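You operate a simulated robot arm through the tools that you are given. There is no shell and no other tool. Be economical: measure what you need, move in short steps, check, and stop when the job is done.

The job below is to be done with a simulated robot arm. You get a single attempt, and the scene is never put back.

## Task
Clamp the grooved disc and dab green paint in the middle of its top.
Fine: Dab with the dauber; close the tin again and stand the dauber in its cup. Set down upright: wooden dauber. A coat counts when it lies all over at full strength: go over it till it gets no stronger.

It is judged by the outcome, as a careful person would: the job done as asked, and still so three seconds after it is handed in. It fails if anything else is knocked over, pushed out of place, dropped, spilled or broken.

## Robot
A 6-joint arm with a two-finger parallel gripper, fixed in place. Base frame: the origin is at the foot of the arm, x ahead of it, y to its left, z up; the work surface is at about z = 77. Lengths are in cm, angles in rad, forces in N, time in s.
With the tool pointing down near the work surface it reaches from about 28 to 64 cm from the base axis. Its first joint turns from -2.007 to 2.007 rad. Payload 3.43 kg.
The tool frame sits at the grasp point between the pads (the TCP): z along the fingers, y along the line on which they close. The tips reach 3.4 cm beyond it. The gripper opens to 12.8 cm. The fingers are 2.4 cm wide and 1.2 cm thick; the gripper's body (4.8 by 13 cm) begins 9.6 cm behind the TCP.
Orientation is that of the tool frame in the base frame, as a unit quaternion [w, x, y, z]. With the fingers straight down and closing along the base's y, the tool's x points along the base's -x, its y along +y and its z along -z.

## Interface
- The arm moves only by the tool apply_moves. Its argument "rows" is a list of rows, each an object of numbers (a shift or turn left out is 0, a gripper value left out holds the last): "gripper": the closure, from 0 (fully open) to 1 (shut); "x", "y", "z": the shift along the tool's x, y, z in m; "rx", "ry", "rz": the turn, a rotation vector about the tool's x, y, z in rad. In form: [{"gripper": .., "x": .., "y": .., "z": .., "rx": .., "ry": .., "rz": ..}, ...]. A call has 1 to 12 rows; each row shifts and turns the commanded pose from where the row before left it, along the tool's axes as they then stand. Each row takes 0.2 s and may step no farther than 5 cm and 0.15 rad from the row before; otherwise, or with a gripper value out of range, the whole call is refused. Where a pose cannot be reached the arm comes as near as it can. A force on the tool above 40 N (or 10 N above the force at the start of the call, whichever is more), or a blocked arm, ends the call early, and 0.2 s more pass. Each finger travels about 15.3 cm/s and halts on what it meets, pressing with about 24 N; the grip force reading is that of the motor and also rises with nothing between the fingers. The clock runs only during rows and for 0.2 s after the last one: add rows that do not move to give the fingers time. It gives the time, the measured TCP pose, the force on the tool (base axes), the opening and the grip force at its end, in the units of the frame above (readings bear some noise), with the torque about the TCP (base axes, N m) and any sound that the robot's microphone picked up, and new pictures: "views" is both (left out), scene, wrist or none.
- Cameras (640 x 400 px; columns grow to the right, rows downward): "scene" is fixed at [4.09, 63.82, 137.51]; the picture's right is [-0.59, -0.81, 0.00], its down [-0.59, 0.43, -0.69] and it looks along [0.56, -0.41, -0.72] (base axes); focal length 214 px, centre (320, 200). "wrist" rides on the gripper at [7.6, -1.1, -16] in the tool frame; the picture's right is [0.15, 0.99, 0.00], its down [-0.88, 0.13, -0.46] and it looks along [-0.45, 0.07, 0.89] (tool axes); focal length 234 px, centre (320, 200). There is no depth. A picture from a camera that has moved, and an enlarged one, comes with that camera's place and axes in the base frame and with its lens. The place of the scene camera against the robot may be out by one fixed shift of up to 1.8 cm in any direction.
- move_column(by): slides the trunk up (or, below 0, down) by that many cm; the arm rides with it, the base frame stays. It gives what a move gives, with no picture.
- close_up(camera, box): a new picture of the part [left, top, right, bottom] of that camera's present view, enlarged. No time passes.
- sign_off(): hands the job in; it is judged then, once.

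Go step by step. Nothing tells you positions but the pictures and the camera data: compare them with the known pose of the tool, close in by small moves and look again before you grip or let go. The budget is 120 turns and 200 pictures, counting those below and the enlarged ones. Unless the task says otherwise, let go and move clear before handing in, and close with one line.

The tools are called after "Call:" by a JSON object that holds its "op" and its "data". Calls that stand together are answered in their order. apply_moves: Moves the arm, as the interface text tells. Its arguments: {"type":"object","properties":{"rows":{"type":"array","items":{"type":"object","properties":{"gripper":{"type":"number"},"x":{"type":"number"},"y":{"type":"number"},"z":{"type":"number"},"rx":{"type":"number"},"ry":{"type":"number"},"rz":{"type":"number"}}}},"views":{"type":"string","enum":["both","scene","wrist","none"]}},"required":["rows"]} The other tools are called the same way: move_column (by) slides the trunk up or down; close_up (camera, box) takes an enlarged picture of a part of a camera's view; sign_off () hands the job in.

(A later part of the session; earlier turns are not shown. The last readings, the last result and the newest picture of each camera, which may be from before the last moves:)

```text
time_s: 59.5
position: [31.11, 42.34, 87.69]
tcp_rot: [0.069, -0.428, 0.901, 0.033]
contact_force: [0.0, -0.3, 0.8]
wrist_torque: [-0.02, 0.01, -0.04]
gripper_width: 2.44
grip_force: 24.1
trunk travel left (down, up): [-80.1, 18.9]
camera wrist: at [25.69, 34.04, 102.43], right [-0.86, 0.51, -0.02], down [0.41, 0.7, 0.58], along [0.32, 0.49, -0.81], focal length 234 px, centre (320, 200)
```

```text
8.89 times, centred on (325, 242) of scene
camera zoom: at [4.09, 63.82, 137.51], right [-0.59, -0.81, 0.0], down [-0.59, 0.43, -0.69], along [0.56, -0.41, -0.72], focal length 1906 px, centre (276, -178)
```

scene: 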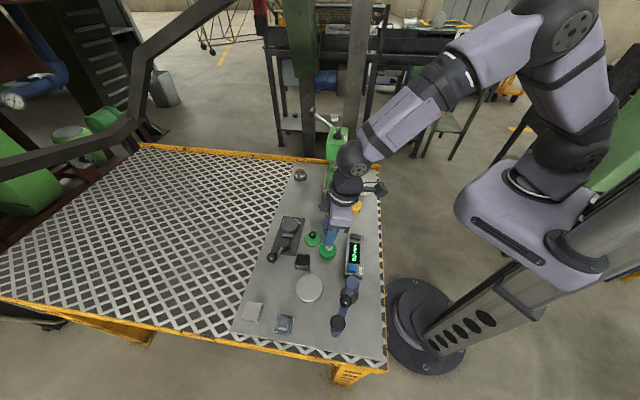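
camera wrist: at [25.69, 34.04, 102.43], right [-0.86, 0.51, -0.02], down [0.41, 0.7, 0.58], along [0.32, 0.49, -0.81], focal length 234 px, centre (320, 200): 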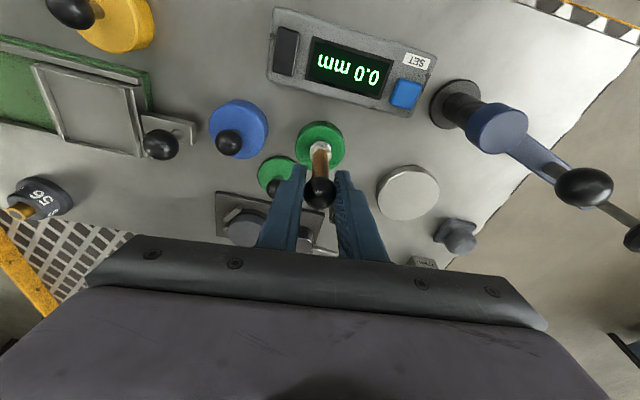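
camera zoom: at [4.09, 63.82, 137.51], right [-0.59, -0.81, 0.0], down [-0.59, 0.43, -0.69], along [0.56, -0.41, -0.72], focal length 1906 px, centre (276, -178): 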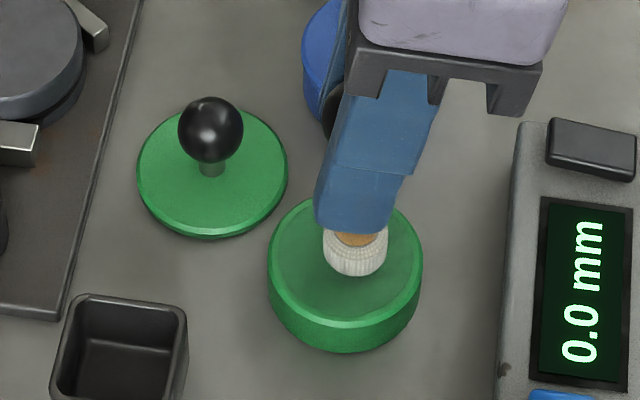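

Centred. Dipping further in small steps.

Call:
{"op": "apply_moves", "data": {"rows": [{"x": 0.0008, "z": 0.005}, {"x": 0.0008, "z": 0.005}, {}]}}

Call:
{"op": "close_up", "data": {"camera": "wrist", "box": [240, 80, 400, 200]}}

Call:
{"op": "close_up", "data": {"camera": "scene", "box": [300, 220, 350, 265]}}

```text
time_s: 60.3
position: [31.3, 42.64, 87.16]
tcp_rot: [0.071, -0.427, 0.901, 0.035]
contact_force: [1.2, 0.5, 18.5]
wrist_torque: [0.2, -0.13, 0.03]
gripper_width: 2.43
grip_force: 24.3
trunk travel left (down, up): [-80.1, 18.9]
camera wrist: at [25.65, 34.06, 101.67], right [-0.86, 0.51, -0.02], down [0.4, 0.7, 0.59], along [0.32, 0.5, -0.81], focal length 234 px, centre (320, 200)
```

scene: 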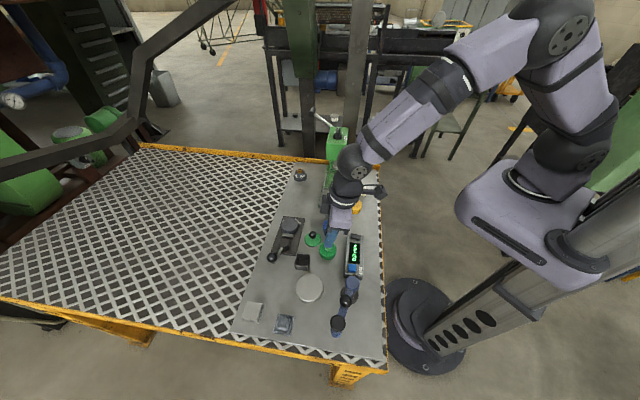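
wrist: 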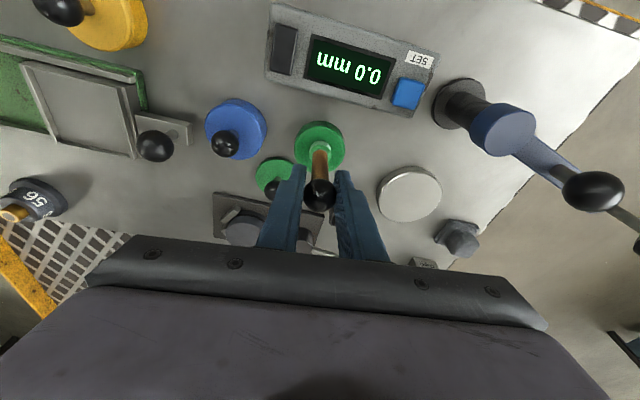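

```text
3.33 times, centred on (320, 140) of wrist
camera zoom: at [25.65, 34.06, 101.67], right [-0.86, 0.51, -0.02], down [0.4, 0.7, 0.59], along [0.32, 0.5, -0.81], focal length 781 px, centre (320, 400)
```

zoom: 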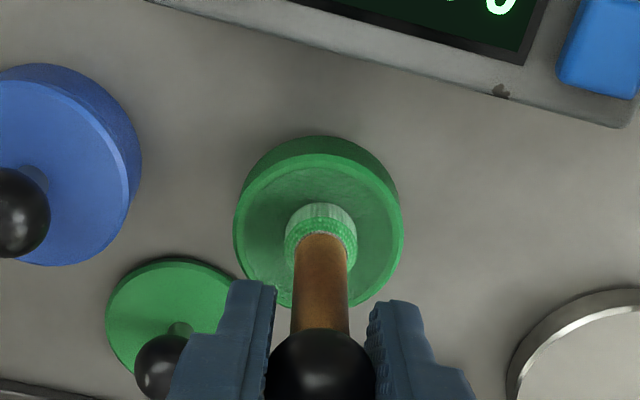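

```text
8.89 times, centred on (325, 242) of scene
camera zoom: at [4.09, 63.82, 137.51], right [-0.59, -0.81, 0.0], down [-0.59, 0.43, -0.69], along [0.56, -0.41, -0.72], focal length 1906 px, centre (276, -178)
```

zoom: 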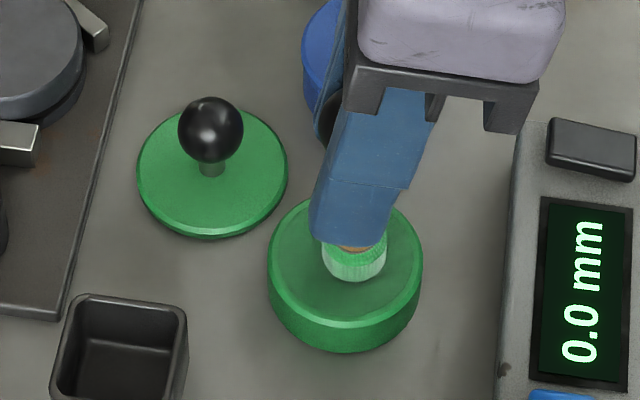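

The head has taken green paint. Lifting straight up and checking.

Call:
{"op": "apply_moves", "data": {"rows": [{}, {"x": -0.0045, "z": -0.0297}, {"x": -0.0045, "z": -0.0297}, {}]}}

Call:
{"op": "close_up", "data": {"camera": "wrist", "box": [240, 80, 400, 200]}}

Call:
{"op": "close_up", "data": {"camera": "scene", "box": [300, 210, 350, 255]}}

```text
time_s: 61.3
position: [31.24, 42.62, 92.72]
tcp_rot: [0.067, -0.427, 0.901, 0.031]
contact_force: [1.0, -0.4, 0.1]
wrist_torque: [0.01, -0.03, -0.02]
gripper_width: 2.42
grip_force: 24.2
trunk travel left (down, up): [-80.1, 18.9]
camera wrist: at [25.77, 34.21, 107.54], right [-0.86, 0.51, -0.02], down [0.41, 0.7, 0.58], along [0.32, 0.49, -0.81], focal length 234 px, centre (320, 200)
```

scene: 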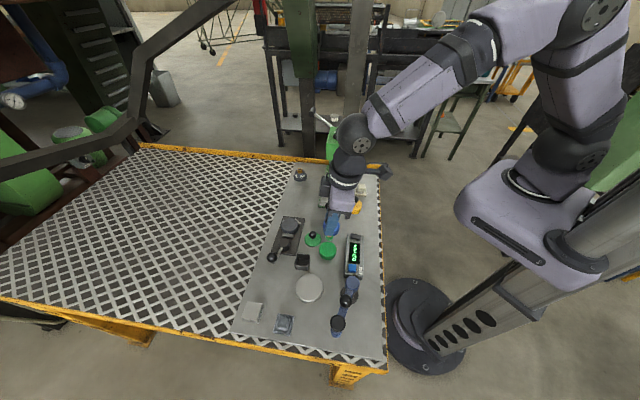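
wrist: 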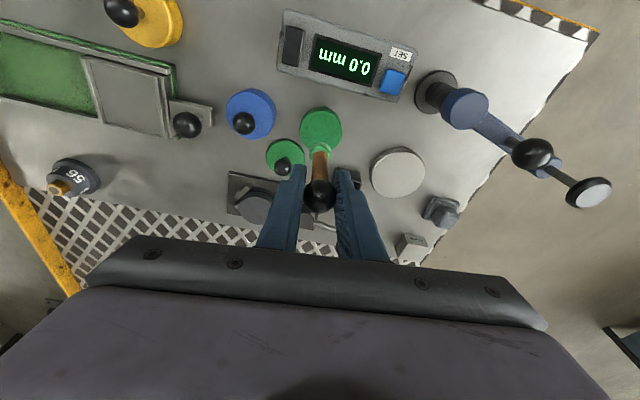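

```text
3.33 times, centred on (320, 140) of wrist
camera zoom: at [25.77, 34.21, 107.54], right [-0.86, 0.51, -0.02], down [0.41, 0.7, 0.58], along [0.32, 0.49, -0.81], focal length 781 px, centre (320, 400)
```

zoom: 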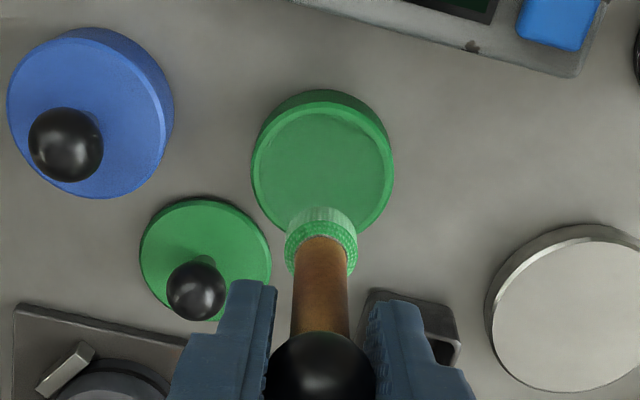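

```text
8.89 times, centred on (325, 232) of scene
camera zoom: at [4.09, 63.82, 137.51], right [-0.59, -0.81, 0.0], down [-0.59, 0.43, -0.69], along [0.56, -0.41, -0.72], focal length 1906 px, centre (276, -89)
```

zoom: 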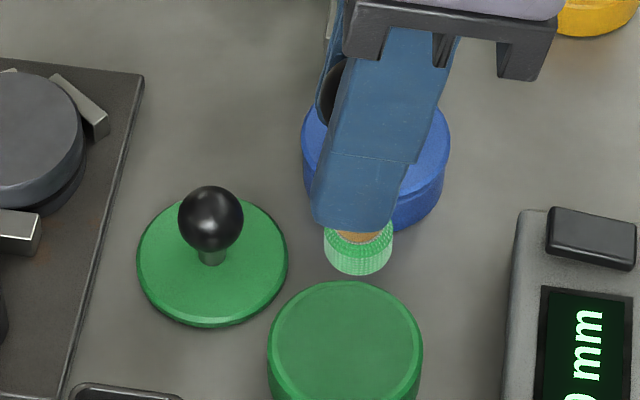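

Loaded and still vertical in the grip. Moving over the disc.

Call:
{"op": "apply_moves", "data": {"rows": [{"x": -0.0314, "y": -0.0194, "z": 0.0047}, {"x": -0.0314, "y": -0.0194, "z": 0.0047}, {"x": -0.0314, "y": -0.0194, "z": 0.0047}, {"x": -0.0314, "y": -0.0194, "z": 0.0047}, {}]}}

Call:
{"op": "close_up", "data": {"camera": "wrist", "box": [240, 80, 400, 200]}}

Call:
{"op": "close_up", "data": {"camera": "scene", "box": [265, 190, 325, 245]}}

```text
time_s: 62.5
position: [45.09, 47.39, 92.81]
tcp_rot: [0.069, -0.427, 0.901, 0.033]
contact_force: [-0.7, -0.2, 0.2]
wrist_torque: [-0.03, 0.04, -0.02]
gripper_width: 2.4
grip_force: 23.9
trunk travel left (down, up): [-80.1, 18.9]
camera wrist: at [39.69, 39.03, 107.54], right [-0.86, 0.51, -0.02], down [0.41, 0.7, 0.58], along [0.32, 0.49, -0.81], focal length 234 px, centre (320, 200)
```

scene: 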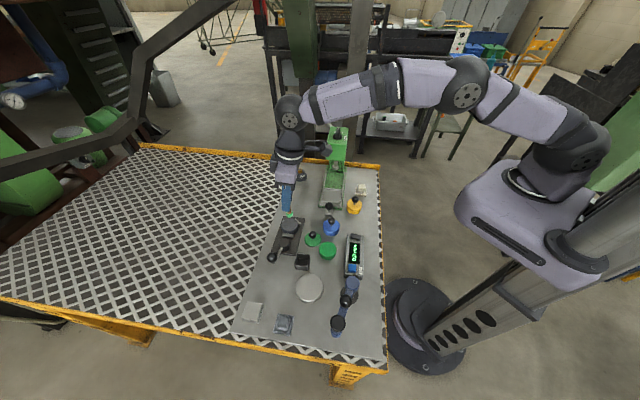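
wrist: 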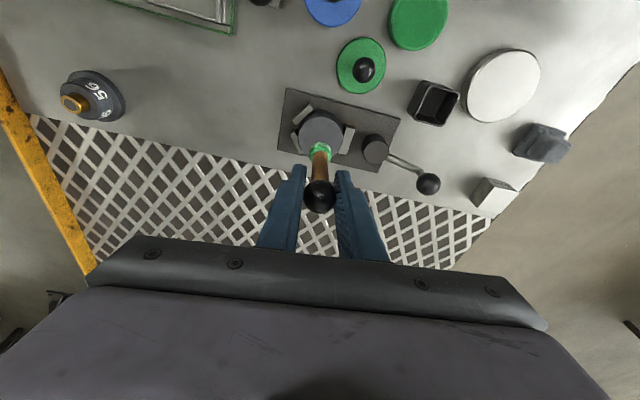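

```text
3.33 times, centred on (320, 140) of wrist
camera zoom: at [39.69, 39.03, 107.54], right [-0.86, 0.51, -0.02], down [0.41, 0.7, 0.58], along [0.32, 0.49, -0.81], focal length 781 px, centre (320, 400)
```

zoom: 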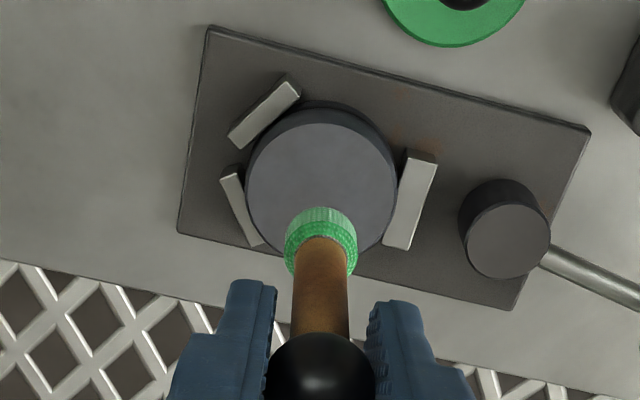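

```text
7.27 times, centred on (295, 218) of scene
camera zoom: at [4.09, 63.82, 137.51], right [-0.59, -0.81, 0.0], down [-0.59, 0.43, -0.69], along [0.56, -0.41, -0.72], focal length 1560 px, centre (502, 73)
```

zoom: 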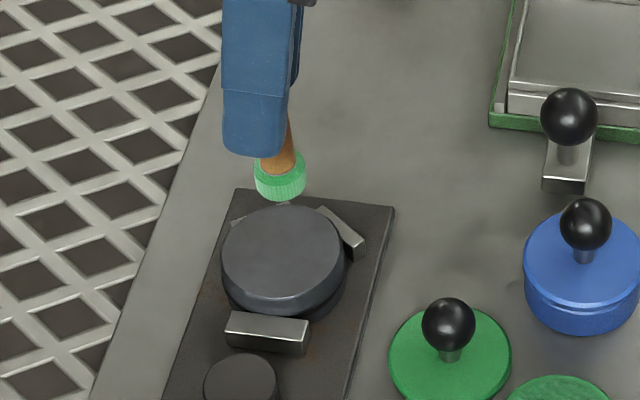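

The disc centre shows at about [45.4, 47.55]. Nudging over centre and lowering to just above.

Call:
{"op": "apply_moves", "data": {"rows": [{"x": -0.0031, "y": -0.0012}, {"x": 0.0027, "z": 0.018}, {"x": 0.0024, "z": 0.016}, {}]}}

Call:
{"op": "close_up", "data": {"camera": "wrist", "box": [260, 90, 380, 190]}}

Call:
{"op": "close_up", "data": {"camera": "scene", "box": [270, 200, 310, 245]}}

```text
time_s: 63.5
position: [45.4, 47.57, 89.41]
tcp_rot: [0.068, -0.427, 0.901, 0.032]
contact_force: [0.2, 0.2, 0.1]
wrist_torque: [-0.01, 0.02, -0.02]
gripper_width: 2.44
grip_force: 24.0
trunk travel left (down, up): [-80.1, 18.9]
camera wrist: at [39.94, 39.22, 104.1], right [-0.86, 0.51, -0.02], down [0.41, 0.7, 0.58], along [0.32, 0.49, -0.81], focal length 234 px, centre (320, 200)
```

scene: 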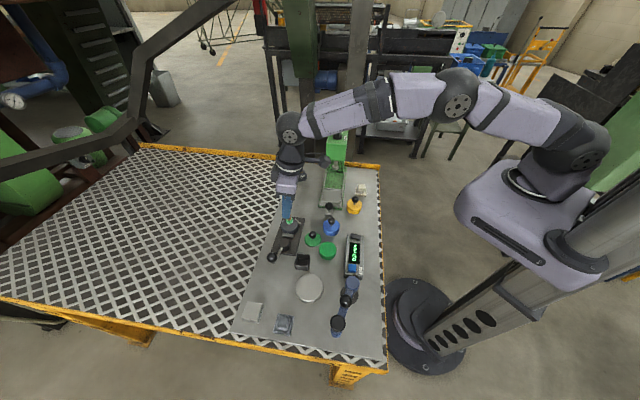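
wrist: 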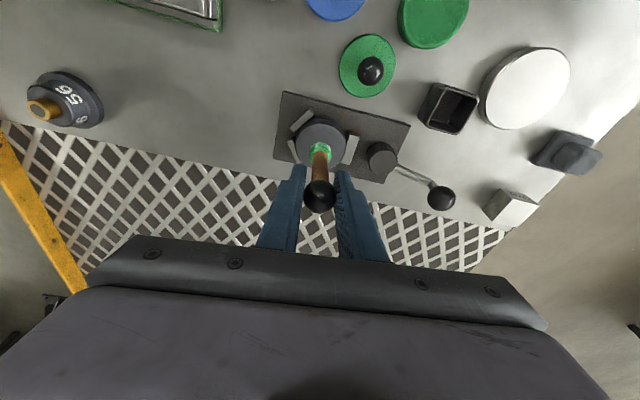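

```text
4.00 times, centred on (320, 140) of wrist
camera zoom: at [39.94, 39.22, 104.1], right [-0.86, 0.51, -0.02], down [0.41, 0.7, 0.58], along [0.32, 0.49, -0.81], focal length 937 px, centre (320, 440)
```

zoom: 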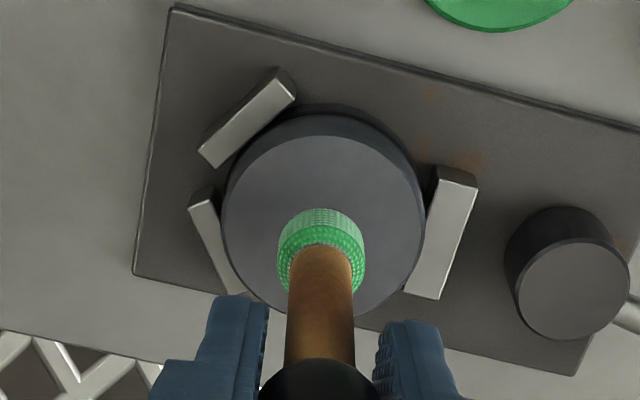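

```text
8.89 times, centred on (290, 222) of scene
camera zoom: at [4.09, 63.82, 137.51], right [-0.59, -0.81, 0.0], down [-0.59, 0.43, -0.69], along [0.56, -0.41, -0.72], focal length 1906 px, centre (587, 0)
```

zoom: 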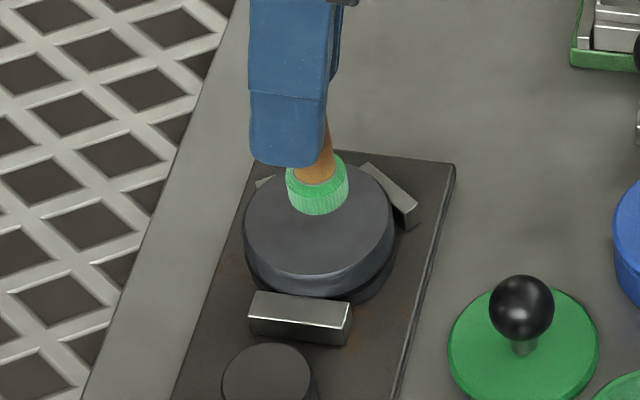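

Call:
{"op": "apply_moves", "data": {"rows": [{"x": 0.0022, "z": 0.0035}, {"x": 0.0004, "z": 0.0025}, {}]}}

Call:
{"op": "close_up", "data": {"camera": "wrist", "box": [260, 90, 380, 190]}}

Call:
{"op": "close_up", "data": {"camera": "scene", "box": [270, 200, 310, 245]}}

```text
time_s: 64.3
position: [45.29, 47.4, 88.77]
tcp_rot: [0.068, -0.427, 0.901, 0.033]
contact_force: [0.0, 0.0, -0.4]
wrist_torque: [-0.04, 0.03, 0.01]
gripper_width: 2.4
grip_force: 24.3
trunk travel left (down, up): [-80.1, 18.9]
camera wrist: at [39.87, 39.08, 103.47], right [-0.86, 0.51, -0.02], down [0.41, 0.7, 0.58], along [0.32, 0.49, -0.81], focal length 234 px, centre (320, 200)
```

scene: 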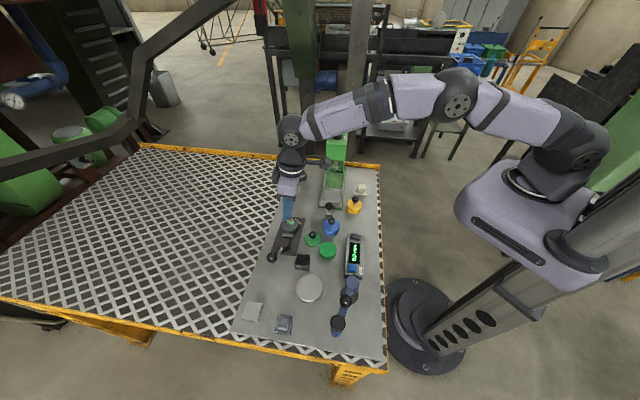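
wrist: 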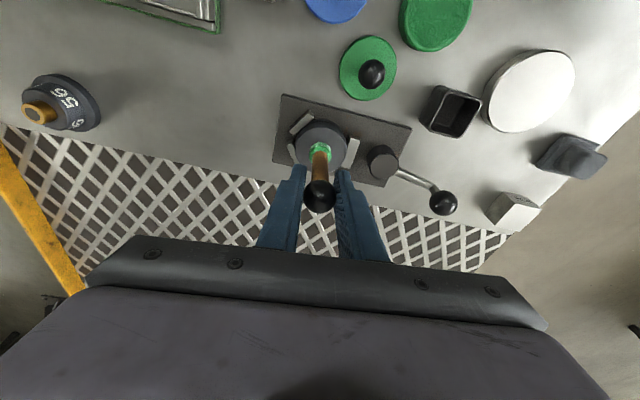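

```text
4.00 times, centred on (320, 140) of wrist
camera zoom: at [39.87, 39.08, 103.47], right [-0.86, 0.51, -0.02], down [0.41, 0.7, 0.58], along [0.32, 0.49, -0.81], focal length 937 px, centre (320, 440)
```

zoom: 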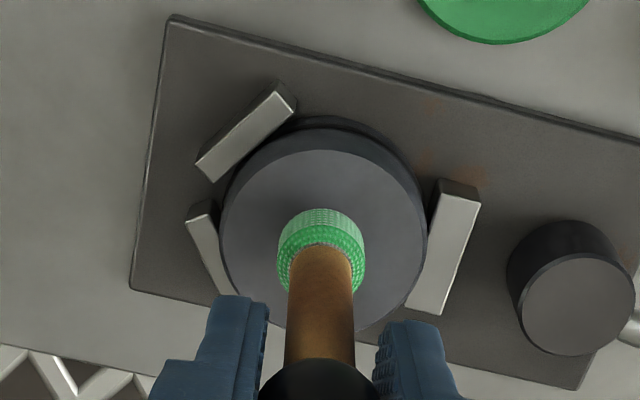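

```text
8.89 times, centred on (290, 222) of scene
camera zoom: at [4.09, 63.82, 137.51], right [-0.59, -0.81, 0.0], down [-0.59, 0.43, -0.69], along [0.56, -0.41, -0.72], focal length 1906 px, centre (587, 0)
```

zoom: 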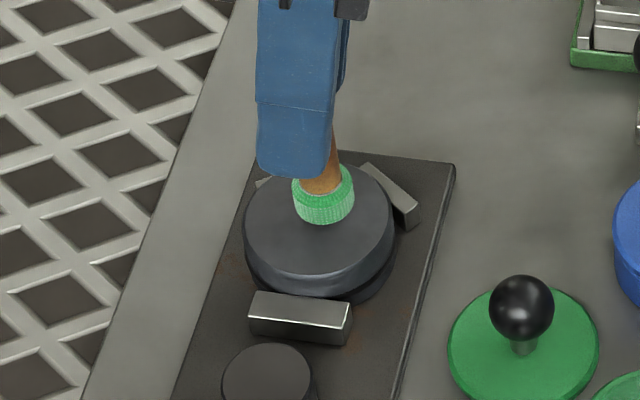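

Not touching yet. Continuing down in fine steps.

Call:
{"op": "apply_moves", "data": {"rows": [{"x": 0.0005, "z": 0.003}, {}], "views": "none"}}

Call:
{"op": "apply_moves", "data": {"rows": [{"x": 0.0005, "z": 0.003}, {}], "views": "none"}}

Call:
{"op": "apply_moves", "data": {"rows": [{"x": 0.0004, "z": 0.0025}, {}]}}

Call:
{"op": "close_up", "data": {"camera": "scene", "box": [270, 200, 310, 245]}}

```text
time_s: 64.9
position: [45.32, 47.43, 88.43]
tcp_rot: [0.068, -0.427, 0.901, 0.032]
contact_force: [0.0, 0.7, 0.0]
wrist_torque: [0.01, -0.01, 0.01]
gripper_width: 2.42
grip_force: 24.0
trunk travel left (down, up): [-80.1, 18.9]
```

```text
time_s: 65.5
position: [45.27, 47.46, 88.16]
tcp_rot: [0.069, -0.427, 0.901, 0.032]
contact_force: [-0.1, -0.2, -0.6]
wrist_torque: [0.03, -0.01, -0.02]
gripper_width: 2.43
grip_force: 24.1
trunk travel left (down, up): [-80.1, 18.9]
```

```text
time_s: 66.1
position: [45.28, 47.51, 88.23]
tcp_rot: [0.072, -0.426, 0.901, 0.034]
contact_force: [0.3, -1.2, 9.8]
wrist_torque: [-0.02, 0.01, -0.01]
gripper_width: 2.42
grip_force: 24.0
trunk travel left (down, up): [-80.1, 18.9]
camera wrist: at [39.77, 39.0, 102.82], right [-0.86, 0.51, -0.02], down [0.41, 0.7, 0.59], along [0.32, 0.49, -0.81], focal length 234 px, centre (320, 200)
```

scene: 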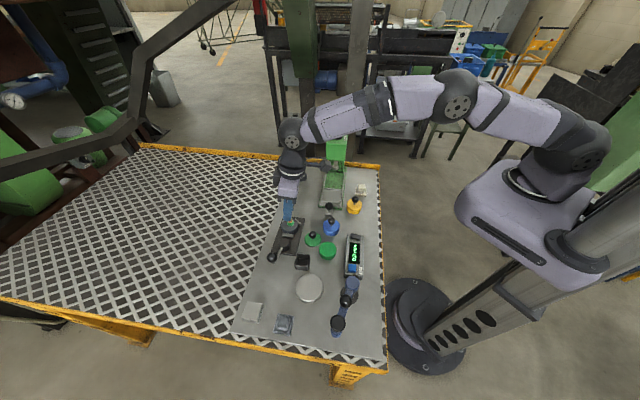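
wrist: 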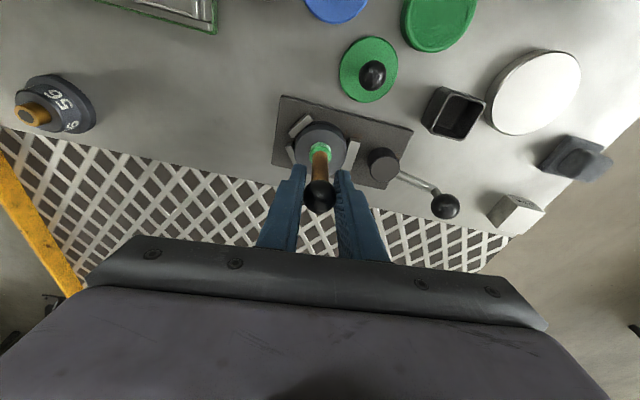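

```text
8.89 times, centred on (290, 222) of scene
camera zoom: at [4.09, 63.82, 137.51], right [-0.59, -0.81, 0.0], down [-0.59, 0.43, -0.69], along [0.56, -0.41, -0.72], focal length 1906 px, centre (587, 0)
```

zoom: 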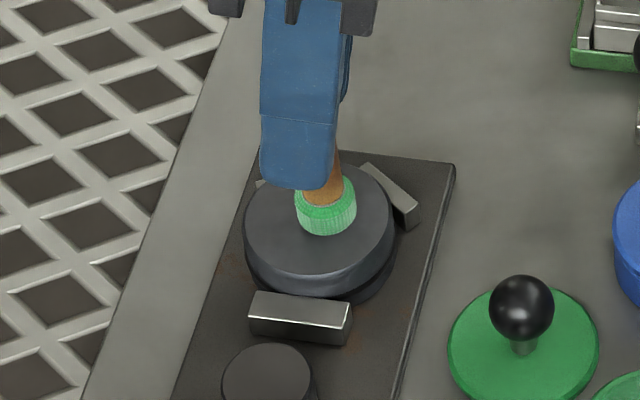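

Contact at 10 N. Lifting to see the mark.

Call:
{"op": "apply_moves", "data": {"rows": [{}, {"x": -0.0037, "z": -0.0245}, {"x": -0.0037, "z": -0.0245}, {}]}}

Call:
{"op": "close_up", "data": {"camera": "wrist", "box": [260, 90, 380, 190]}}

Call:
{"op": "close_up", "data": {"camera": "scene", "box": [270, 200, 310, 245]}}

```text
time_s: 67.1
position: [45.26, 47.44, 92.92]
tcp_rot: [0.068, -0.427, 0.901, 0.033]
contact_force: [-0.2, -1.6, -0.3]
wrist_torque: [-0.01, 0.02, -0.04]
gripper_width: 2.41
grip_force: 24.0
trunk travel left (down, up): [-80.1, 18.9]
camera wrist: at [39.79, 39.04, 107.62], right [-0.86, 0.51, -0.02], down [0.41, 0.7, 0.58], along [0.32, 0.49, -0.81], focal length 234 px, centre (320, 200)
```

scene: 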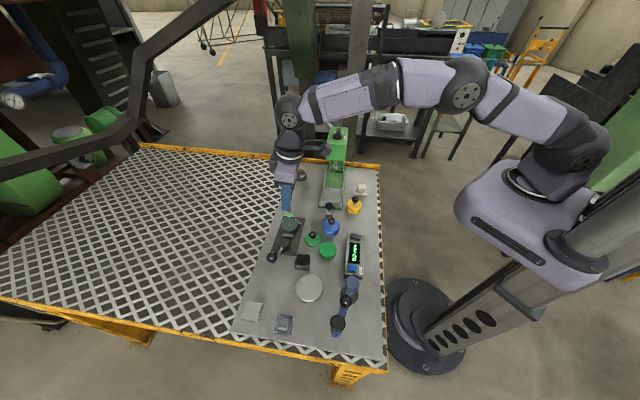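
wrist: 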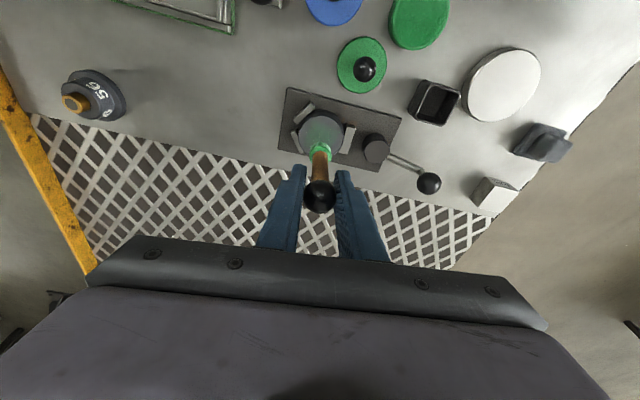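

```text
4.00 times, centred on (320, 140) of wrist
camera zoom: at [39.79, 39.04, 107.62], right [-0.86, 0.51, -0.02], down [0.41, 0.7, 0.58], along [0.32, 0.49, -0.81], focal length 937 px, centre (320, 440)
```

zoom: 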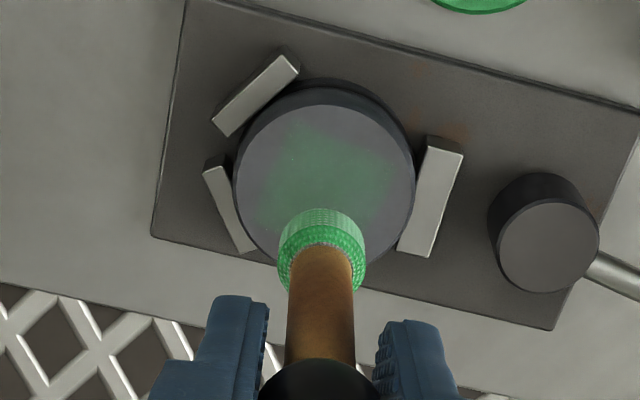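

```text
8.89 times, centred on (290, 222) of scene
camera zoom: at [4.09, 63.82, 137.51], right [-0.59, -0.81, 0.0], down [-0.59, 0.43, -0.69], along [0.56, -0.41, -0.72], focal length 1906 px, centre (587, 0)
```

zoom: 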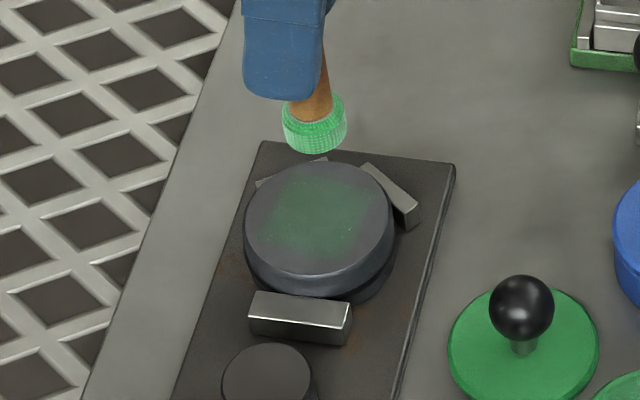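

A faint green patch lies right in the middle. I'll dab several more times in place.

Call:
{"op": "apply_moves", "data": {"rows": [{"x": 0.0037, "z": 0.0245}, {"x": 0.0037, "z": 0.0243}, {}, {"x": -0.0015, "z": -0.0099}, {"x": 0.0015, "z": 0.0099}, {}, {"x": -0.0015, "z": -0.0099}, {"x": 0.0015, "z": 0.0099}, {}, {"x": -0.0037, "z": -0.0245}, {"x": -0.0037, "z": -0.0243}, {}]}}

Call:
{"op": "close_up", "data": {"camera": "wrist", "box": [260, 90, 380, 190]}}

Call:
{"op": "close_up", "data": {"camera": "scene", "box": [270, 200, 310, 245]}}

```text
time_s: 69.7
position: [45.42, 47.45, 93.05]
tcp_rot: [0.069, -0.427, 0.901, 0.033]
contact_force: [-0.7, 1.2, -0.3]
wrist_torque: [0.06, 0.01, -0.01]
gripper_width: 2.41
grip_force: 23.4
trunk travel left (down, up): [-80.1, 18.9]
camera wrist: at [39.89, 39.14, 107.75], right [-0.86, 0.51, -0.02], down [0.41, 0.7, 0.58], along [0.32, 0.49, -0.81], focal length 234 px, centre (320, 200)
```

scene: 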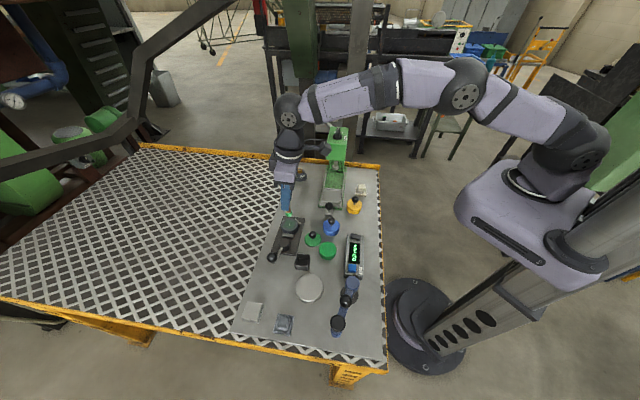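
wrist: 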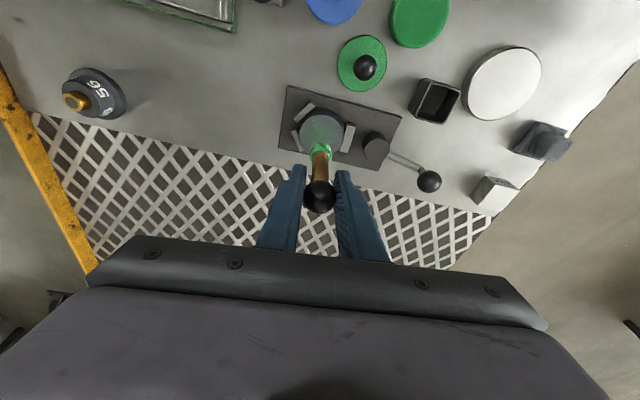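

```text
4.00 times, centred on (320, 140) of wrist
camera zoom: at [39.89, 39.14, 107.75], right [-0.86, 0.51, -0.02], down [0.41, 0.7, 0.58], along [0.32, 0.49, -0.81], focal length 937 px, centre (320, 440)
```

zoom: 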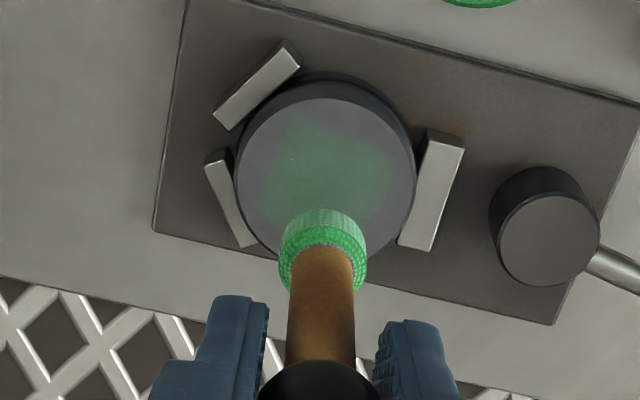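

```text
8.89 times, centred on (290, 222) of scene
camera zoom: at [4.09, 63.82, 137.51], right [-0.59, -0.81, 0.0], down [-0.59, 0.43, -0.69], along [0.56, -0.41, -0.72], focal length 1906 px, centre (587, 0)
```

zoom: 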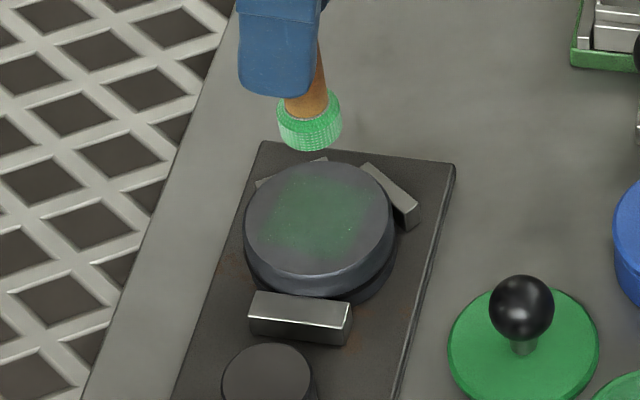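

No stronger yet. I'll press a bit firmer and longer to see whether contact time matters.

Call:
{"op": "apply_moves", "data": {"rows": [{"x": 0.0037, "z": 0.0245}, {"x": 0.0037, "z": 0.0245}, {"x": 0.0004, "z": 0.0025}, {}, {}, {}, {}, {}, {}], "views": "none"}}

Call:
{"op": "apply_moves", "data": {"rows": [{"x": -0.0037, "z": -0.025}, {"x": -0.0037, "z": -0.0265}, {}]}}

Call:
{"op": "close_up", "data": {"camera": "wrist", "box": [260, 90, 380, 190]}}

Call:
{"op": "close_up", "data": {"camera": "scene", "box": [270, 200, 310, 245]}}

```text
time_s: 71.7
position: [45.34, 47.49, 87.92]
tcp_rot: [0.072, -0.427, 0.901, 0.034]
contact_force: [2.3, 1.4, 20.0]
wrist_torque: [0.16, -0.18, -0.01]
gripper_width: 2.43
grip_force: 24.0
trunk travel left (down, up): [-80.1, 18.9]
```

```text
time_s: 72.5
position: [45.36, 47.54, 92.87]
tcp_rot: [0.067, -0.427, 0.901, 0.032]
contact_force: [-0.1, 0.1, -0.7]
wrist_torque: [0.0, -0.01, 0.01]
gripper_width: 2.43
grip_force: 24.1
trunk travel left (down, up): [-80.1, 18.9]
camera wrist: at [39.9, 39.07, 107.61], right [-0.86, 0.51, -0.02], down [0.41, 0.7, 0.58], along [0.31, 0.49, -0.81], focal length 234 px, centre (320, 200)
```

scene: 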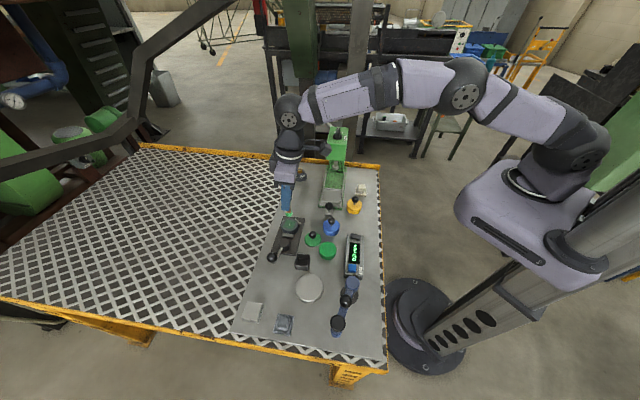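
wrist: 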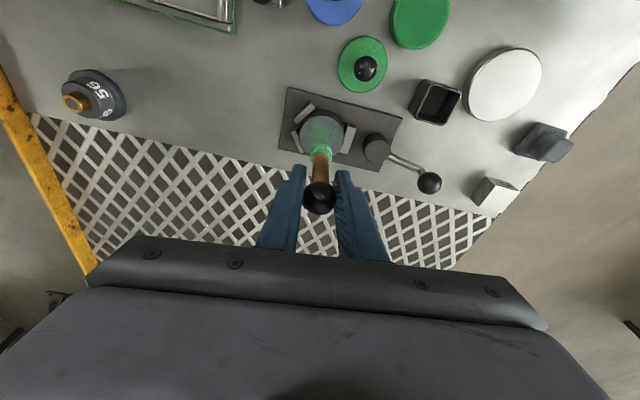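

```text
4.00 times, centred on (320, 140) of wrist
camera zoom: at [39.9, 39.07, 107.61], right [-0.86, 0.51, -0.02], down [0.41, 0.7, 0.58], along [0.31, 0.49, -0.81], focal length 937 px, centre (320, 440)
```

zoom: 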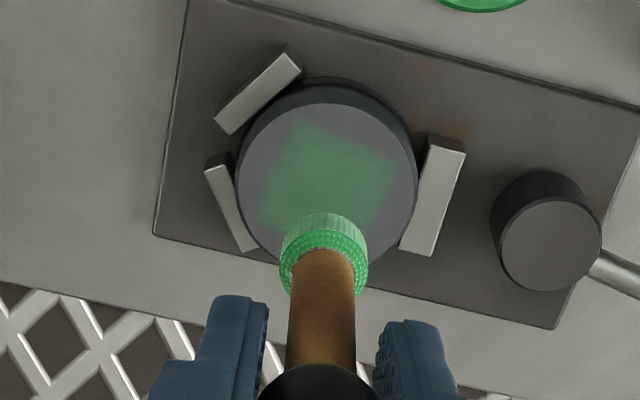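

```text
8.89 times, centred on (290, 222) of scene
camera zoom: at [4.09, 63.82, 137.51], right [-0.59, -0.81, 0.0], down [-0.59, 0.43, -0.69], along [0.56, -0.41, -0.72], focal length 1906 px, centre (587, 0)
```

zoom: 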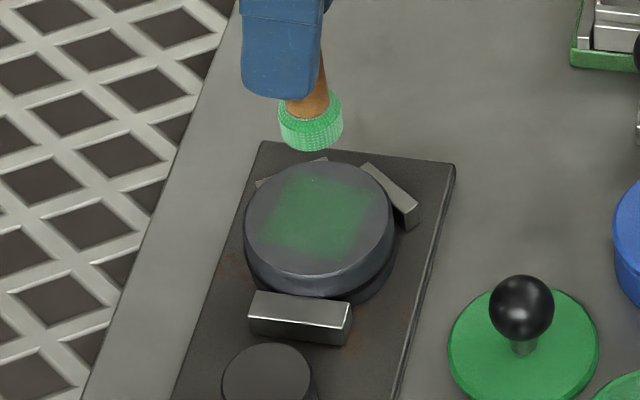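

It is getting stronger. Repeating firm, long dabs.

Call:
{"op": "apply_moves", "data": {"rows": [{"x": 0.0037, "z": 0.0245}, {"x": 0.0037, "z": 0.0265}, {}, {}, {}, {}, {}, {}, {}, {}, {}, {}], "views": "none"}}

Call:
{"op": "apply_moves", "data": {"rows": [{"x": -0.0015, "z": -0.01}, {"x": 0.0015, "z": 0.01}, {}, {}, {}, {}, {}, {}, {"x": -0.0037, "z": -0.0245}, {"x": -0.0037, "z": -0.0265}, {}]}}

Call:
{"op": "close_up", "data": {"camera": "wrist", "box": [260, 90, 380, 190]}}

Call:
{"op": "close_up", "data": {"camera": "scene", "box": [270, 200, 310, 245]}}

```text
time_s: 75.1
position: [45.3, 47.33, 87.97]
tcp_rot: [0.07, -0.427, 0.901, 0.034]
contact_force: [2.8, 3.0, 16.1]
wrist_torque: [0.19, -0.16, 0.02]
gripper_width: 2.43
grip_force: 24.2
trunk travel left (down, up): [-80.1, 18.9]
```

```text
time_s: 77.5
position: [45.39, 47.24, 92.71]
tcp_rot: [0.068, -0.427, 0.901, 0.032]
contact_force: [0.3, 0.0, -0.1]
wrist_torque: [0.02, 0.0, 0.0]
gripper_width: 2.45
grip_force: 23.9
trunk travel left (down, up): [-80.1, 18.9]
camera wrist: at [39.99, 38.84, 107.44], right [-0.86, 0.51, -0.02], down [0.41, 0.7, 0.58], along [0.32, 0.49, -0.81], focal length 234 px, centre (320, 200)
```

scene: 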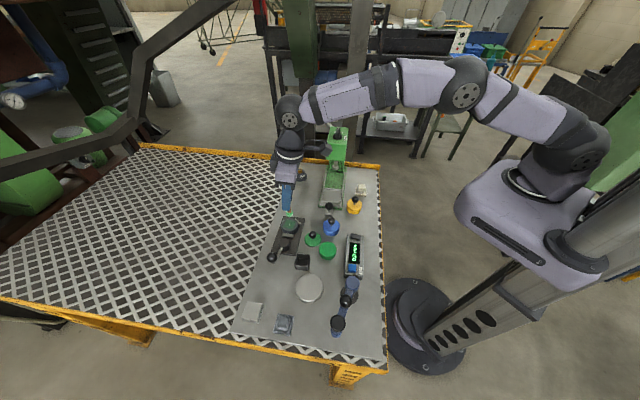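
wrist: 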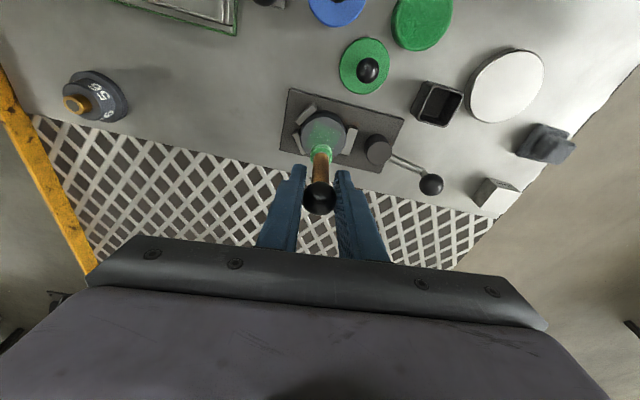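

```text
4.00 times, centred on (320, 140) of wrist
camera zoom: at [39.99, 38.84, 107.44], right [-0.86, 0.51, -0.02], down [0.41, 0.7, 0.58], along [0.32, 0.49, -0.81], focal length 937 px, centre (320, 440)
```

zoom: 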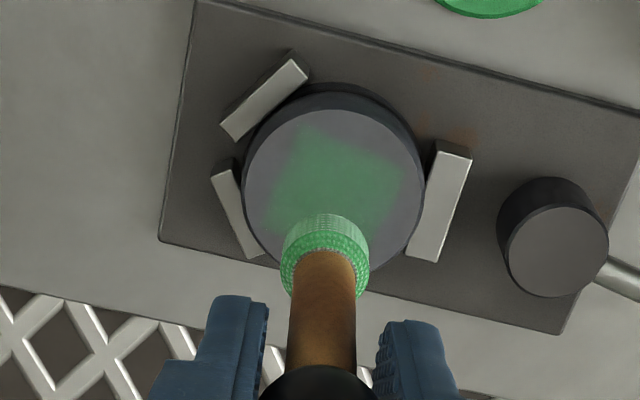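

```text
8.89 times, centred on (290, 222) of scene
camera zoom: at [4.09, 63.82, 137.51], right [-0.59, -0.81, 0.0], down [-0.59, 0.43, -0.69], along [0.56, -0.41, -0.72], focal length 1906 px, centre (587, 0)
```

zoom: 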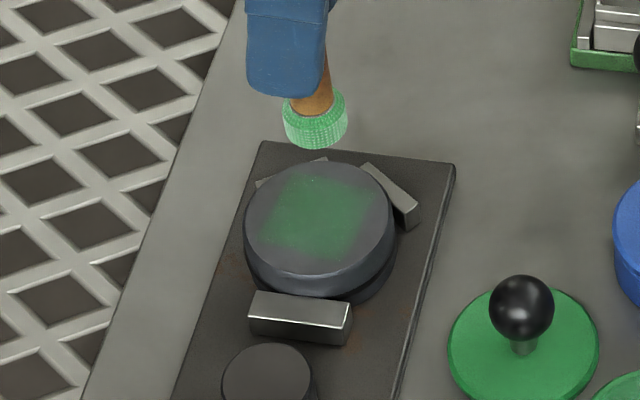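

It is strengthening but still translucent. I'll reload the dauber in the tin, with pictures off to save the picture budget, relying on pose and force readings.

Call:
{"op": "apply_moves", "data": {"rows": [{"x": 0.0313, "y": 0.0197, "z": -0.0047}, {"x": 0.0313, "y": 0.0197, "z": -0.0047}, {"x": 0.0313, "y": 0.0197, "z": -0.0047}, {"x": 0.0313, "y": 0.0197, "z": -0.0047}, {}, {}], "views": "none"}}

```text
time_s: 78.9
position: [31.15, 42.51, 93.01]
tcp_rot: [0.069, -0.427, 0.901, 0.033]
contact_force: [0.3, 0.8, 0.3]
wrist_torque: [0.01, 0.04, -0.03]
gripper_width: 2.42
grip_force: 24.1
trunk travel left (down, up): [-80.1, 18.9]
```

Call:
{"op": "apply_moves", "data": {"rows": [{"x": 0.0045, "z": 0.03}, {"x": 0.004, "z": 0.0265}, {"x": 0.0006, "z": 0.0042}, {}, {}, {}, {}], "views": "none"}}

Call:
{"op": "apply_moves", "data": {"rows": [{"x": -0.0045, "z": -0.03}, {"x": -0.0045, "z": -0.03}, {"x": -0.0313, "y": -0.0194, "z": 0.0047}, {"x": -0.0313, "y": -0.0194, "z": 0.0047}, {"x": -0.0313, "y": -0.0194, "z": 0.0047}, {"x": -0.0313, "y": -0.0194, "z": 0.0047}, {}, {}], "views": "none"}}

```text
time_s: 80.5
position: [31.13, 42.69, 86.85]
tcp_rot: [0.068, -0.427, 0.901, 0.032]
contact_force: [0.2, 0.3, 0.9]
wrist_torque: [0.03, -0.01, 0.0]
gripper_width: 2.44
grip_force: 24.1
trunk travel left (down, up): [-80.1, 18.9]
```

```text
time_s: 82.3
position: [45.38, 47.54, 92.81]
tcp_rot: [0.068, -0.427, 0.901, 0.032]
contact_force: [-0.4, 0.4, 0.2]
wrist_torque: [-0.03, -0.02, 0.0]
gripper_width: 2.43
grip_force: 24.8
trunk travel left (down, up): [-80.1, 18.9]
```

No force in the tin this time, so the dauber may have slid slightly in the grip. I'll take one look before continuing.

Call:
{"op": "close_up", "data": {"camera": "scene", "box": [265, 185, 315, 245]}}

```text
6.67 times, centred on (290, 215) of scene
camera zoom: at [4.09, 63.82, 137.51], right [-0.59, -0.81, 0.0], down [-0.59, 0.43, -0.69], along [0.56, -0.41, -0.72], focal length 1430 px, centre (520, 100)
```

zoom: 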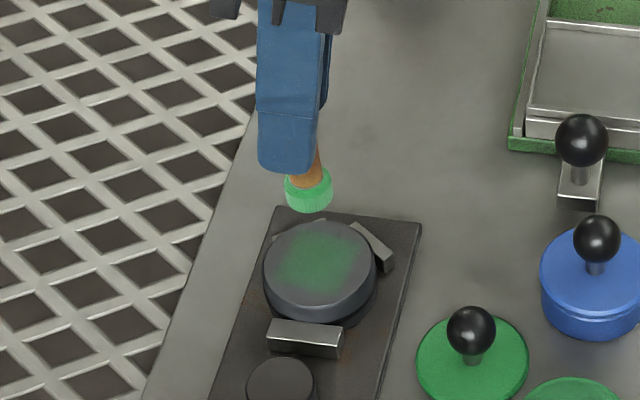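

Dauber still straight and freshly loaded. Pressing on the disc again.

Call:
{"op": "apply_moves", "data": {"rows": [{"x": 0.0037, "z": 0.0245}, {"x": 0.0037, "z": 0.0265}, {}, {}, {}, {}, {}, {}, {}, {}, {}], "views": "none"}}

```text
time_s: 84.7
position: [45.26, 47.49, 87.81]
tcp_rot: [0.07, -0.428, 0.9, 0.034]
contact_force: [2.5, 2.4, 17.8]
wrist_torque: [0.27, -0.19, 0.0]
gripper_width: 2.42
grip_force: 23.8
trunk travel left (down, up): [-80.1, 18.9]
```

Call:
{"op": "apply_moves", "data": {"rows": [{"x": -0.0015, "z": -0.01}, {"x": 0.0016, "z": 0.011}, {}, {}, {}, {}, {}, {}, {}, {}, {"x": -0.0035, "z": -0.024}, {"x": -0.004, "z": -0.027}], "views": "none"}}

Call:
{"op": "close_up", "data": {"camera": "scene", "box": [265, 185, 315, 245]}}

```text
time_s: 87.3
position: [45.08, 47.47, 92.54]
tcp_rot: [0.068, -0.427, 0.901, 0.032]
contact_force: [0.0, -0.5, -0.1]
wrist_torque: [0.05, 0.01, 0.0]
gripper_width: 2.45
grip_force: 24.1
trunk travel left (down, up): [-80.1, 18.9]
```

```text
6.67 times, centred on (290, 215) of scene
camera zoom: at [4.09, 63.82, 137.51], right [-0.59, -0.81, 0.0], down [-0.59, 0.43, -0.69], along [0.56, -0.41, -0.72], focal length 1430 px, centre (520, 100)
```

zoom: 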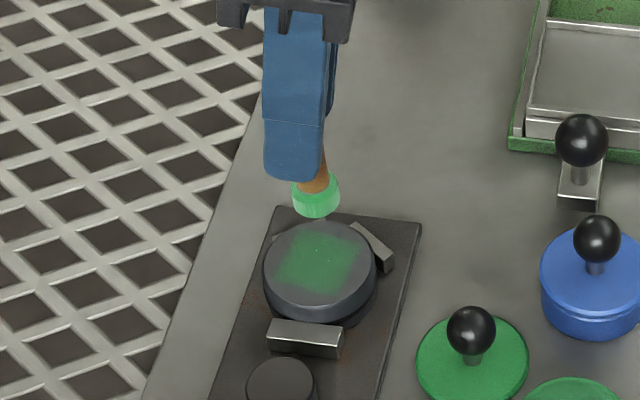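

Stronger and more even. Continuing with repeated dabs without pictures.

Call:
{"op": "apply_moves", "data": {"rows": [{"x": 0.0037, "y": -0.001, "z": 0.0245}, {"x": 0.0034, "z": 0.0237}, {}, {}, {"x": -0.0012, "z": -0.008}, {"x": 0.0012, "z": 0.008}, {}, {}, {"x": -0.0012, "z": -0.008}, {"x": 0.0012, "z": 0.008}, {}, {}], "views": "none"}}

Call:
{"op": "apply_moves", "data": {"rows": [{"x": -0.0012, "z": -0.008}, {"x": 0.0012, "z": 0.008}, {}, {}, {"x": -0.0012, "z": -0.008}, {"x": 0.0012, "z": 0.008}, {}, {}, {"x": -0.0012, "z": -0.008}, {"x": 0.0012, "z": 0.008}, {}, {}], "views": "none"}}

```text
time_s: 89.9
position: [45.37, 47.35, 87.87]
tcp_rot: [0.069, -0.427, 0.901, 0.033]
contact_force: [0.7, 0.6, 1.3]
wrist_torque: [0.03, 0.03, -0.03]
gripper_width: 2.43
grip_force: 24.0
trunk travel left (down, up): [-80.1, 18.9]
```

```text
time_s: 92.5
position: [45.2, 47.52, 87.86]
tcp_rot: [0.07, -0.426, 0.901, 0.032]
contact_force: [0.4, -0.1, 4.1]
wrist_torque: [0.04, -0.01, 0.02]
gripper_width: 2.42
grip_force: 24.2
trunk travel left (down, up): [-80.1, 18.9]
```

Call:
{"op": "apply_moves", "data": {"rows": [{"x": 0.0005, "z": 0.0033}, {}, {}, {}, {"x": -0.0012, "z": -0.008}, {"x": 0.0012, "z": 0.008}, {}, {}, {"x": -0.0012, "z": -0.008}, {"x": 0.0012, "z": 0.008}, {}, {}], "views": "none"}}

Call:
{"op": "apply_moves", "data": {"rows": [{"x": -0.0012, "z": -0.008}, {"x": 0.0012, "z": 0.008}, {}, {}, {}, {"x": -0.0012, "z": -0.008}, {"x": 0.0012, "z": 0.008}, {}, {}, {}, {"x": -0.0036, "z": -0.0244}, {"x": -0.0036, "z": -0.0244}], "views": "none"}}

Call:
{"op": "close_up", "data": {"camera": "scene", "box": [265, 185, 315, 245]}}

```text
time_s: 95.1
position: [45.17, 47.33, 87.89]
tcp_rot: [0.072, -0.427, 0.901, 0.034]
contact_force: [-1.2, -2.1, 17.4]
wrist_torque: [-0.08, -0.01, -0.02]
gripper_width: 2.45
grip_force: 24.3
trunk travel left (down, up): [-80.1, 18.9]
```

```text
time_s: 97.7
position: [45.01, 47.39, 92.42]
tcp_rot: [0.067, -0.427, 0.901, 0.032]
contact_force: [-0.4, 0.5, -0.6]
wrist_torque: [0.0, 0.0, 0.0]
gripper_width: 2.44
grip_force: 24.0
trunk travel left (down, up): [-80.1, 18.9]
```

```text
6.67 times, centred on (290, 215) of scene
camera zoom: at [4.09, 63.82, 137.51], right [-0.59, -0.81, 0.0], down [-0.59, 0.43, -0.69], along [0.56, -0.41, -0.72], focal length 1430 px, centre (520, 100)
```

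zoom: 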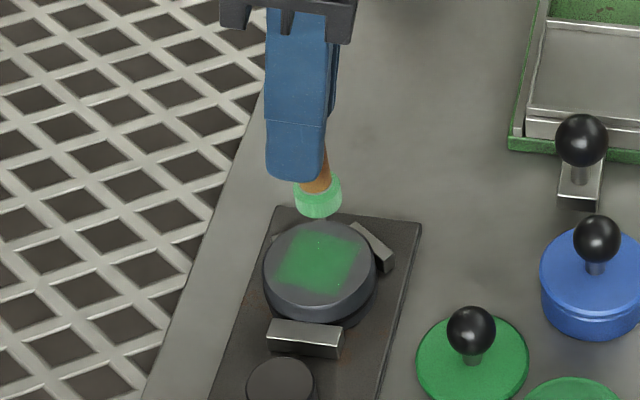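

Clearly stronger. More firm dabs until it stops changing.

Call:
{"op": "apply_moves", "data": {"rows": [{"x": 0.0017, "y": -0.0023, "z": 0.0244}, {"x": 0.0036, "z": 0.0244}, {}, {}, {}, {}, {"x": -0.0012, "z": -0.008}, {"x": 0.0012, "z": 0.008}, {}, {}, {}, {}], "views": "none"}}

Call:
{"op": "apply_moves", "data": {"rows": [{"x": -0.0012, "z": -0.008}, {"x": 0.0013, "z": 0.009}, {}, {}, {}, {}, {"x": -0.0012, "z": -0.008}, {"x": 0.0012, "z": 0.008}, {}, {}, {}, {}], "views": "none"}}

Call:
{"op": "apply_moves", "data": {"rows": [{"x": -0.0012, "z": -0.008}, {"x": 0.0013, "z": 0.009}, {}, {}, {}, {}, {"x": -0.0012, "z": -0.008}, {"x": 0.0012, "z": 0.008}, {}, {}, {"x": -0.0036, "z": -0.0244}, {"x": -0.0036, "z": -0.0254}], "views": "none"}}

Call:
{"op": "close_up", "data": {"camera": "scene", "box": [265, 185, 315, 245]}}

```text
time_s: 100.3
position: [45.63, 47.36, 87.77]
tcp_rot: [0.07, -0.427, 0.901, 0.033]
contact_force: [-3.6, -3.4, 20.0]
wrist_torque: [-0.11, 0.11, 0.04]
gripper_width: 2.45
grip_force: 24.0
trunk travel left (down, up): [-80.1, 18.9]
```

```text
time_s: 102.9
position: [45.67, 47.29, 87.87]
tcp_rot: [0.071, -0.426, 0.901, 0.033]
contact_force: [-2.3, -1.7, 17.2]
wrist_torque: [-0.08, 0.04, 0.0]
gripper_width: 2.44
grip_force: 24.1
trunk travel left (down, up): [-80.1, 18.9]
```

```text
time_s: 105.5
position: [45.49, 47.42, 92.47]
tcp_rot: [0.068, -0.427, 0.901, 0.032]
contact_force: [0.6, -0.2, 0.0]
wrist_torque: [0.01, -0.05, 0.01]
gripper_width: 2.46
grip_force: 23.8
trunk travel left (down, up): [-80.1, 18.9]
```

```text
6.67 times, centred on (290, 215) of scene
camera zoom: at [4.09, 63.82, 137.51], right [-0.59, -0.81, 0.0], down [-0.59, 0.43, -0.69], along [0.56, -0.41, -0.72], focal length 1430 px, centre (520, 100)
```

zoom: 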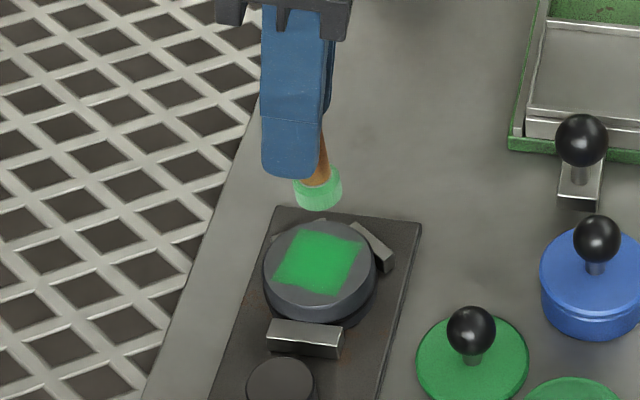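

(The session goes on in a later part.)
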